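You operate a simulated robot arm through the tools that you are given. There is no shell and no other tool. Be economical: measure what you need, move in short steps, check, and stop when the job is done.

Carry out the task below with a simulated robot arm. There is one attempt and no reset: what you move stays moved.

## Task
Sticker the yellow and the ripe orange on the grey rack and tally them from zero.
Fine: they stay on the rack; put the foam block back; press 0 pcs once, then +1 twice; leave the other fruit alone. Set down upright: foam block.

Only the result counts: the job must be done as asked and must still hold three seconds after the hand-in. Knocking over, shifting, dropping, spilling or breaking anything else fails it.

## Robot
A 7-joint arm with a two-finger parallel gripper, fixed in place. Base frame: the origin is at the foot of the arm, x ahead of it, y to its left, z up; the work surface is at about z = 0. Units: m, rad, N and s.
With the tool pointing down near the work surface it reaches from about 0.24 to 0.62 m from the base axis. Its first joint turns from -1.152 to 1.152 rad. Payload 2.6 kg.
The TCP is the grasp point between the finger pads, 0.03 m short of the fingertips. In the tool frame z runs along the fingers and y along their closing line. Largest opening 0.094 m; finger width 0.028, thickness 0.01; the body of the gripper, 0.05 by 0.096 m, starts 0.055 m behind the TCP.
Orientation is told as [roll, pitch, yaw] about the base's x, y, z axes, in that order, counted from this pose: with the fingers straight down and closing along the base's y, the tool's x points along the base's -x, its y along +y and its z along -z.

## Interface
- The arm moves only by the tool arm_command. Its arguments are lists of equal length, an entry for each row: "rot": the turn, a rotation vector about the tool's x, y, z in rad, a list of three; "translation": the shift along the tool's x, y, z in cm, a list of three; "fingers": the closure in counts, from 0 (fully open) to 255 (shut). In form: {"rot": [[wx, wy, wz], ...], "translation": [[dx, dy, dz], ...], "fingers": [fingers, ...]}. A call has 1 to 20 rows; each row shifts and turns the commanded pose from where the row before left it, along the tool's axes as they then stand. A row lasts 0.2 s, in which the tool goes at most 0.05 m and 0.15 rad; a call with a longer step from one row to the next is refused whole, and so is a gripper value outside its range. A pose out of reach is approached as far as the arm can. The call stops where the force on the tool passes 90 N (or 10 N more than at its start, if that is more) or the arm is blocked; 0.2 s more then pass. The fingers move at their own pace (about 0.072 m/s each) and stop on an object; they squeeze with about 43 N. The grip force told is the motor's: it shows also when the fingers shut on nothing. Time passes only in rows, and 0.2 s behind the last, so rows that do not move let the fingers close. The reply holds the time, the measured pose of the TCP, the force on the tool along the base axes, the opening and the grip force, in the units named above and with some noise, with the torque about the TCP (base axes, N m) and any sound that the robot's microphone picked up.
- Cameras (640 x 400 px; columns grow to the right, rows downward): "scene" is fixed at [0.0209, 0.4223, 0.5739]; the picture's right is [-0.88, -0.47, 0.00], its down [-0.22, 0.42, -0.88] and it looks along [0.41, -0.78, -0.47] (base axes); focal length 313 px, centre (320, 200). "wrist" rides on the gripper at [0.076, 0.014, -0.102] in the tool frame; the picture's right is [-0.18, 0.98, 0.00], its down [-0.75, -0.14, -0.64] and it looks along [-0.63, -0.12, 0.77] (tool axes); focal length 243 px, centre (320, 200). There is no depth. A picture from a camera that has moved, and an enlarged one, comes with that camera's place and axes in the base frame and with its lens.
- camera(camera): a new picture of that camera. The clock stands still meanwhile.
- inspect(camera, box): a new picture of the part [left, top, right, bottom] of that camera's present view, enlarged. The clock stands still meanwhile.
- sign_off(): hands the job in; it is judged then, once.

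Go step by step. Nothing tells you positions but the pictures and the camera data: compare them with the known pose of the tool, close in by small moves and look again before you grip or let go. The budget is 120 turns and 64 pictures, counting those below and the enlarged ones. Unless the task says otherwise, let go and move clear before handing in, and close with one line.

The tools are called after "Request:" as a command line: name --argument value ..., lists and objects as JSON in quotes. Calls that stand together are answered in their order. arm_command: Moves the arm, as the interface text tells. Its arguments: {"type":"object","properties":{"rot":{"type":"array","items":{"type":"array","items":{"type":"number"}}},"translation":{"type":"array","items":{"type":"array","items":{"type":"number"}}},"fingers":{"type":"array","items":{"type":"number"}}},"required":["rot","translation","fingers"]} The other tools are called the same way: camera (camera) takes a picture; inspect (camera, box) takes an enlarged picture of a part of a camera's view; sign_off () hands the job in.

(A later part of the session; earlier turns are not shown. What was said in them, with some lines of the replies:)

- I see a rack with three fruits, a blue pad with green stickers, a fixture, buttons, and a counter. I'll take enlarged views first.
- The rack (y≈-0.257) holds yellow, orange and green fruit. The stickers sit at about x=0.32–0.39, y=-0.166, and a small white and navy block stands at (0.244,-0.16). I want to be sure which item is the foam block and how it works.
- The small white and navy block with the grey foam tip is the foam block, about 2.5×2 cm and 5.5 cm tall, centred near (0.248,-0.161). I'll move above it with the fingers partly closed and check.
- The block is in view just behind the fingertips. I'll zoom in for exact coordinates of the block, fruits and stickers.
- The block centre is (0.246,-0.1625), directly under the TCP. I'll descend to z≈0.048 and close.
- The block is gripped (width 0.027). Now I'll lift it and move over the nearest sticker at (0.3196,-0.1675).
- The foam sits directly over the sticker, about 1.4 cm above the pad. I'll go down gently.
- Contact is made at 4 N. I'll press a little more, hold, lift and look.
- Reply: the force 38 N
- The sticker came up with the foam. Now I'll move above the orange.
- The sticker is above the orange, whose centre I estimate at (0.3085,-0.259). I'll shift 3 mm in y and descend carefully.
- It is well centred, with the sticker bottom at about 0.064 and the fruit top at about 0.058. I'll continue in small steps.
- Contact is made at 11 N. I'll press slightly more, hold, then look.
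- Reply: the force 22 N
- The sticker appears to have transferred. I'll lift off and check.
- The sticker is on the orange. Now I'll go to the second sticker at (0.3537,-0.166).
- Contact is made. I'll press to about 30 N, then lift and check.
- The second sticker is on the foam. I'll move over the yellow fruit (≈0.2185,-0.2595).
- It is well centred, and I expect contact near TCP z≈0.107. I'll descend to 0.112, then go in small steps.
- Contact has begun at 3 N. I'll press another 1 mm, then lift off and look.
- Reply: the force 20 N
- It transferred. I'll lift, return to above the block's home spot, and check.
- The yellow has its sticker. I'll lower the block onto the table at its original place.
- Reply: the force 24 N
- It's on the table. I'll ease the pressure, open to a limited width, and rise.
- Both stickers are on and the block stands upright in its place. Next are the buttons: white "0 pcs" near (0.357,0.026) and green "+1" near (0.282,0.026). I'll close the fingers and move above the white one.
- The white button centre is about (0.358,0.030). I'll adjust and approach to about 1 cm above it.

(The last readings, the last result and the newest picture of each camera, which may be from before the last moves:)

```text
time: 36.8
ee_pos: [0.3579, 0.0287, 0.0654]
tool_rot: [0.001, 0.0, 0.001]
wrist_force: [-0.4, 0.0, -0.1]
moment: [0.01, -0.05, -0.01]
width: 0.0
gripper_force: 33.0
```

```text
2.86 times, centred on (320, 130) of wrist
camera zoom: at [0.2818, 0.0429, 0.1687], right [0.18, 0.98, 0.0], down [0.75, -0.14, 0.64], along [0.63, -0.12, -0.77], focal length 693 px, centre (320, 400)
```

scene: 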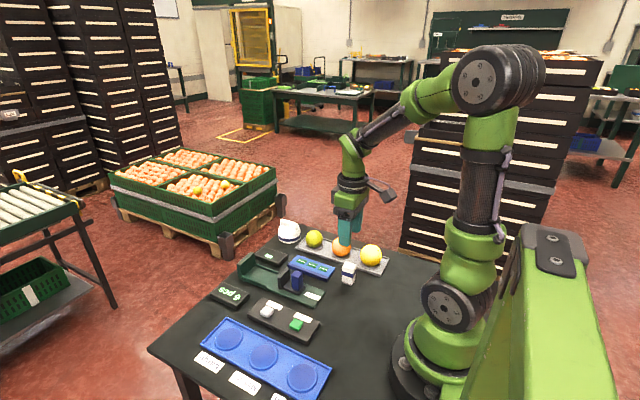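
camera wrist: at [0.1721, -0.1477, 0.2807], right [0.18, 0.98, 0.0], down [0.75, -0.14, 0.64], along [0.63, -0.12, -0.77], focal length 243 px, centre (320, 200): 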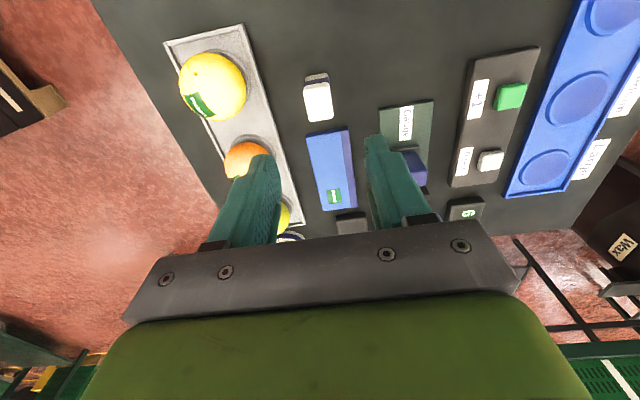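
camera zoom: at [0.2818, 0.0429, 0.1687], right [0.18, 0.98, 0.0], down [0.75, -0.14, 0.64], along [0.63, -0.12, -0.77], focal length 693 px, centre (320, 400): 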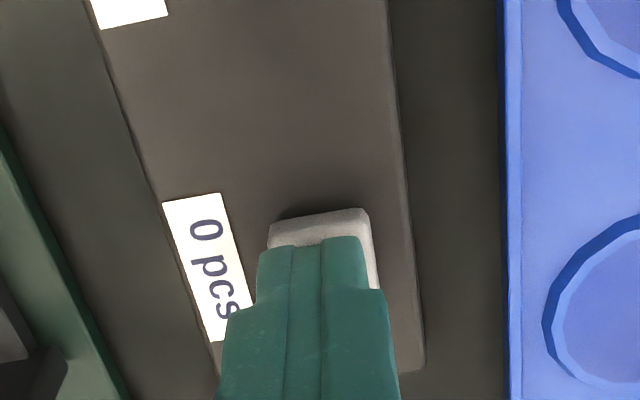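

The tip is over the white button. I'll go down in small steps.

Request:
arm_command --rot '[[0, 0, 0], [0, 0, 0], [0, 0, 0]]' --translation '[[0, 0.1, 0.3], [0, 0, 0.3], [0, 0, 0]]' --fingers '[255, 255, 255]'

Request:
arm_command --rot '[[0, 0, 0], [0, 0, 0]]' --translation '[[0, 0, 0.2], [0, 0, 0]]' --fingers '[255, 255]'

Request:
arm_command --rot '[[0, 0, 0], [0, 0, 0]]' --translation '[[0, 0, 0.2], [0, 0, 0]]' --fingers '[255, 255]'

```text
time: 37.6
ee_pos: [0.3577, 0.0322, 0.0605]
tool_rot: [0.0, -0.001, 0.0]
wrist_force: [-0.3, 0.4, 0.2]
moment: [-0.01, 0.0, -0.02]
width: 0.0
gripper_force: 33.5
```

```text
time: 38.2
ee_pos: [0.356, 0.0307, 0.0572]
tool_rot: [-0.001, 0.0, 0.001]
wrist_force: [0.0, 0.5, 0.0]
moment: [-0.01, 0.0, 0.01]
width: 0.0
gripper_force: 33.0
```

```text
time: 38.8
ee_pos: [0.3571, 0.0302, 0.0567]
tool_rot: [0.002, -0.001, 0.001]
wrist_force: [0.2, 0.3, 0.0]
moment: [0.04, 0.0, -0.03]
width: 0.0
gripper_force: 33.1
```

Request:
arm_command --rot '[[0, 0, 0], [0, 0, 0]]' --translation '[[0, 0, 0.2], [0, 0, 0]]' --fingers '[255, 255]'

Request:
arm_command --rot '[[0, 0, 0], [0, 0, 0]]' --translation '[[0, 0, 0.15], [0, 0, 0]]' --fingers '[255, 255]'

Request:
inspect --camera "scene" --box '[200, 260, 330, 335]'

```text
time: 39.4
ee_pos: [0.3579, 0.0304, 0.0532]
tool_rot: [0.0, -0.001, 0.0]
wrist_force: [0.3, -0.6, 1.6]
moment: [0.01, -0.03, 0.02]
width: 0.0002
gripper_force: 32.6
```

```text
time: 40.0
ee_pos: [0.3581, 0.0305, 0.0518]
tool_rot: [0.001, 0.001, -0.001]
wrist_force: [-0.6, 1.1, 2.1]
moment: [0.05, 0.02, -0.03]
width: 0.0
gripper_force: 32.9
heard: click
```

```text
4.92 times, centred on (265, 298) of scene
camera zoom: at [0.0209, 0.4223, 0.5739], right [-0.88, -0.47, 0.0], down [-0.22, 0.42, -0.88], along [0.41, -0.78, -0.47], focal length 1541 px, centre (591, -280)
```

zoom: 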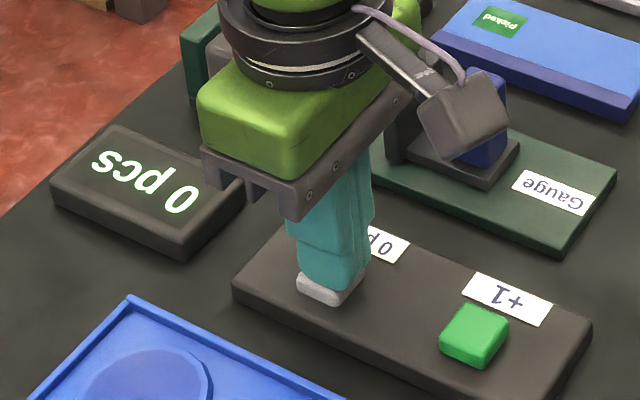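

There was a click and the display reads 0 pcs. I'll lift and move above +1.

Request:
arm_command --rot '[[0, 0, 0], [0, 0, 0], [0, 0, 0], [0, 0, 0], [0, 0, 0]]' --translation '[[0, 0, -1.5], [0, 0, -1.5], [3.75, 0, 0], [3.75, 0, 0], [0, 0, 0]]' --fingers '[255, 255, 255, 255, 255]'

Request:
inspect --camera "wrist" --box '[260, 60, 380, 200]'

Request:
inspect --camera "scene" --box '[200, 260, 330, 335]'

```text
time: 41.2
ee_pos: [0.2822, 0.0324, 0.0828]
tool_rot: [-0.001, -0.001, 0.001]
wrist_force: [-0.7, 0.0, 0.6]
moment: [-0.02, 0.01, 0.0]
width: 0.0002
gripper_force: 33.1
```

```text
2.86 times, centred on (320, 130) of wrist
camera zoom: at [0.2067, 0.0445, 0.1862], right [0.18, 0.98, 0.0], down [0.75, -0.14, 0.64], along [0.63, -0.12, -0.77], focal length 693 px, centre (320, 400)
```

zoom: 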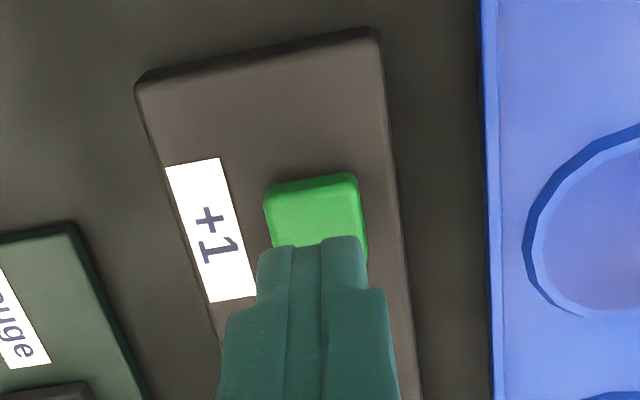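

```text
4.92 times, centred on (265, 298) of scene
camera zoom: at [0.0208, 0.4223, 0.5739], right [-0.88, -0.47, 0.0], down [-0.22, 0.42, -0.88], along [0.41, -0.78, -0.47], focal length 1541 px, centre (591, -280)
```

zoom: 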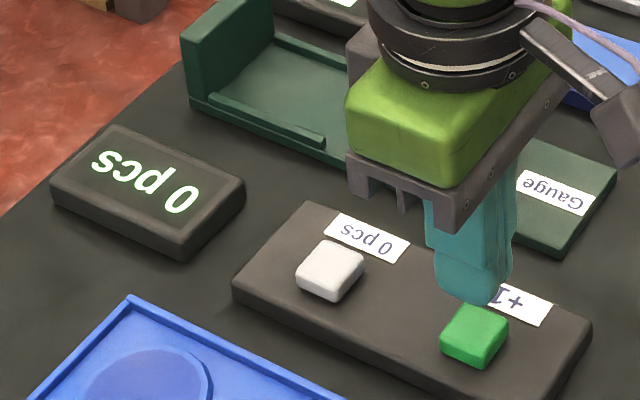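

It is aligned over +1. I'll descend and press.

Request:
arm_command --rot '[[0, 0, 0], [0, 0, 0], [0, 0, 0], [0, 0, 0]]' --translation '[[0, 0, 1.5], [0, 0, 0.9], [0, 0, 0.3], [0, 0, 0]]' --fingers '[255, 255, 255, 255]'

Request:
arm_command --rot '[[0, 0, 0], [0, 0, 0]]' --translation '[[0, 0, 0.15], [0, 0, 0]]' --fingers '[255, 255]'

Request:
arm_command --rot '[[0, 0, 0], [0, 0, 0]]' --translation '[[0, 0, 0.15], [0, 0, 0]]' --fingers '[255, 255]'

```text
time: 42.2
ee_pos: [0.2827, 0.0315, 0.0562]
tool_rot: [-0.001, 0.0, 0.001]
wrist_force: [0.3, -0.6, 0.4]
moment: [-0.02, -0.01, -0.02]
width: 0.0
gripper_force: 32.9
```

```text
time: 42.8
ee_pos: [0.282, 0.0308, 0.0539]
tool_rot: [-0.001, -0.001, -0.001]
wrist_force: [0.4, 0.1, 1.3]
moment: [-0.02, -0.03, 0.02]
width: 0.0001
gripper_force: 33.1
```

```text
time: 43.4
ee_pos: [0.2833, 0.0303, 0.0517]
tool_rot: [0.0, -0.001, 0.001]
wrist_force: [0.7, 1.2, 2.0]
moment: [0.02, -0.01, -0.01]
width: 0.0002
gripper_force: 33.4
```

Request:
arm_command --rot '[[0, 0, 0], [0, 0, 0]]' --translation '[[0, 0, 0.1], [0, 0, 0]]' --fingers '[255, 255]'

Request:
inspect --camera "scene" --box '[200, 260, 330, 335]'

```text
time: 44.0
ee_pos: [0.2832, 0.0315, 0.0521]
tool_rot: [-0.001, 0.0, 0.001]
wrist_force: [-1.1, 0.2, 2.8]
moment: [0.05, -0.01, -0.02]
width: 0.0002
gripper_force: 32.8
heard: click
```

```text
4.92 times, centred on (265, 298) of scene
camera zoom: at [0.0209, 0.4223, 0.5739], right [-0.88, -0.47, 0.0], down [-0.22, 0.42, -0.88], along [0.41, -0.78, -0.47], focal length 1541 px, centre (591, -280)
```

zoom: 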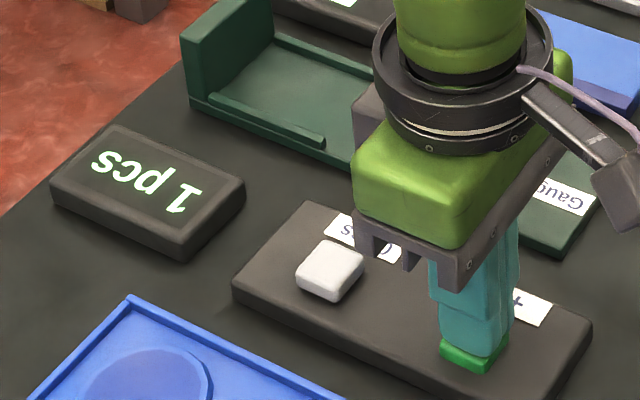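

It reads 1 pcs. I'll release fully and press again with the same stroke.

Request:
arm_command --rot '[[0, 0, 0], [0, 0, 0], [0, 0, 0], [0, 0, 0], [0, 0, 0], [0, 0, 0]]' --translation '[[0, 0, -1.5], [0, 0, 0], [0, 0, 1.0], [0, 0, 0.2], [0, 0, 0.3], [0, 0, 0]]' --fingers '[255, 255, 255, 255, 255, 255]'

Request:
inspect --camera "scene" --box '[200, 260, 330, 335]'

```text
time: 45.4
ee_pos: [0.2831, 0.0311, 0.0522]
tool_rot: [-0.001, 0.001, 0.0]
wrist_force: [0.6, -1.8, 1.5]
moment: [-0.03, 0.0, -0.03]
width: 0.0
gripper_force: 33.0
heard: click
```

```text
4.92 times, centred on (265, 298) of scene
camera zoom: at [0.0209, 0.4223, 0.5739], right [-0.88, -0.47, 0.0], down [-0.22, 0.42, -0.88], along [0.41, -0.78, -0.47], focal length 1541 px, centre (591, -280)
```

zoom: 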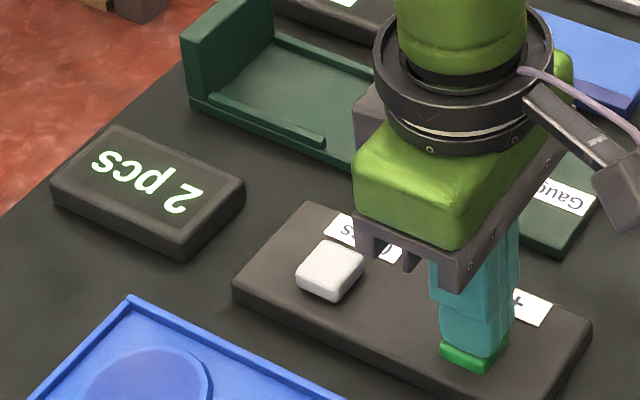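

It reads 2 pcs. I'll rise clear and take a final look.

Request:
arm_command --rot '[[0, 0, 0], [0, 0, 0], [0, 0, 0], [0, 0, 0], [0, 0, 0], [0, 0, 0]]' --translation '[[0, 0, -2], [0, 0, -4], [0, 0, -4], [0, 0, -4], [0, 0, -4], [0, 0, 0]]' --fingers '[255, 255, 255, 255, 255, 255]'

Request:
inspect --camera "scene" --box '[190, 200, 410, 340]'

```text
time: 46.8
ee_pos: [0.2821, 0.0305, 0.2312]
tool_rot: [0.0, -0.001, 0.0]
wrist_force: [-0.2, -0.4, 0.6]
moment: [-0.02, -0.01, -0.03]
width: 0.0
gripper_force: 33.5
```

```text
2.86 times, centred on (300, 270) of scene
camera zoom: at [0.0209, 0.4223, 0.5739], right [-0.88, -0.47, 0.0], down [-0.22, 0.42, -0.88], along [0.41, -0.78, -0.47], focal length 894 px, centre (377, 0)
```

zoom: 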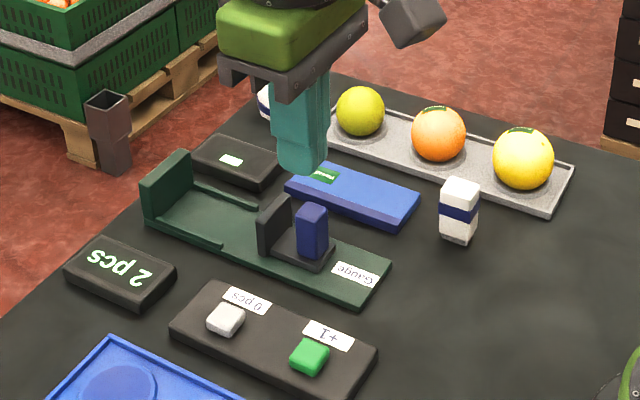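

Both fruits carry stickers on the rack, the foam block stands upright in its place, and the counter reads 2 pcs. I'm handing in.

Request:
sign_off

```text
The job is handed in.
```

The yellow and the ripe orange are stickered and still on the rack, the foam block is back upright in its place, and the tally reads 2 pcs after one press of 0 pcs and two of +1.
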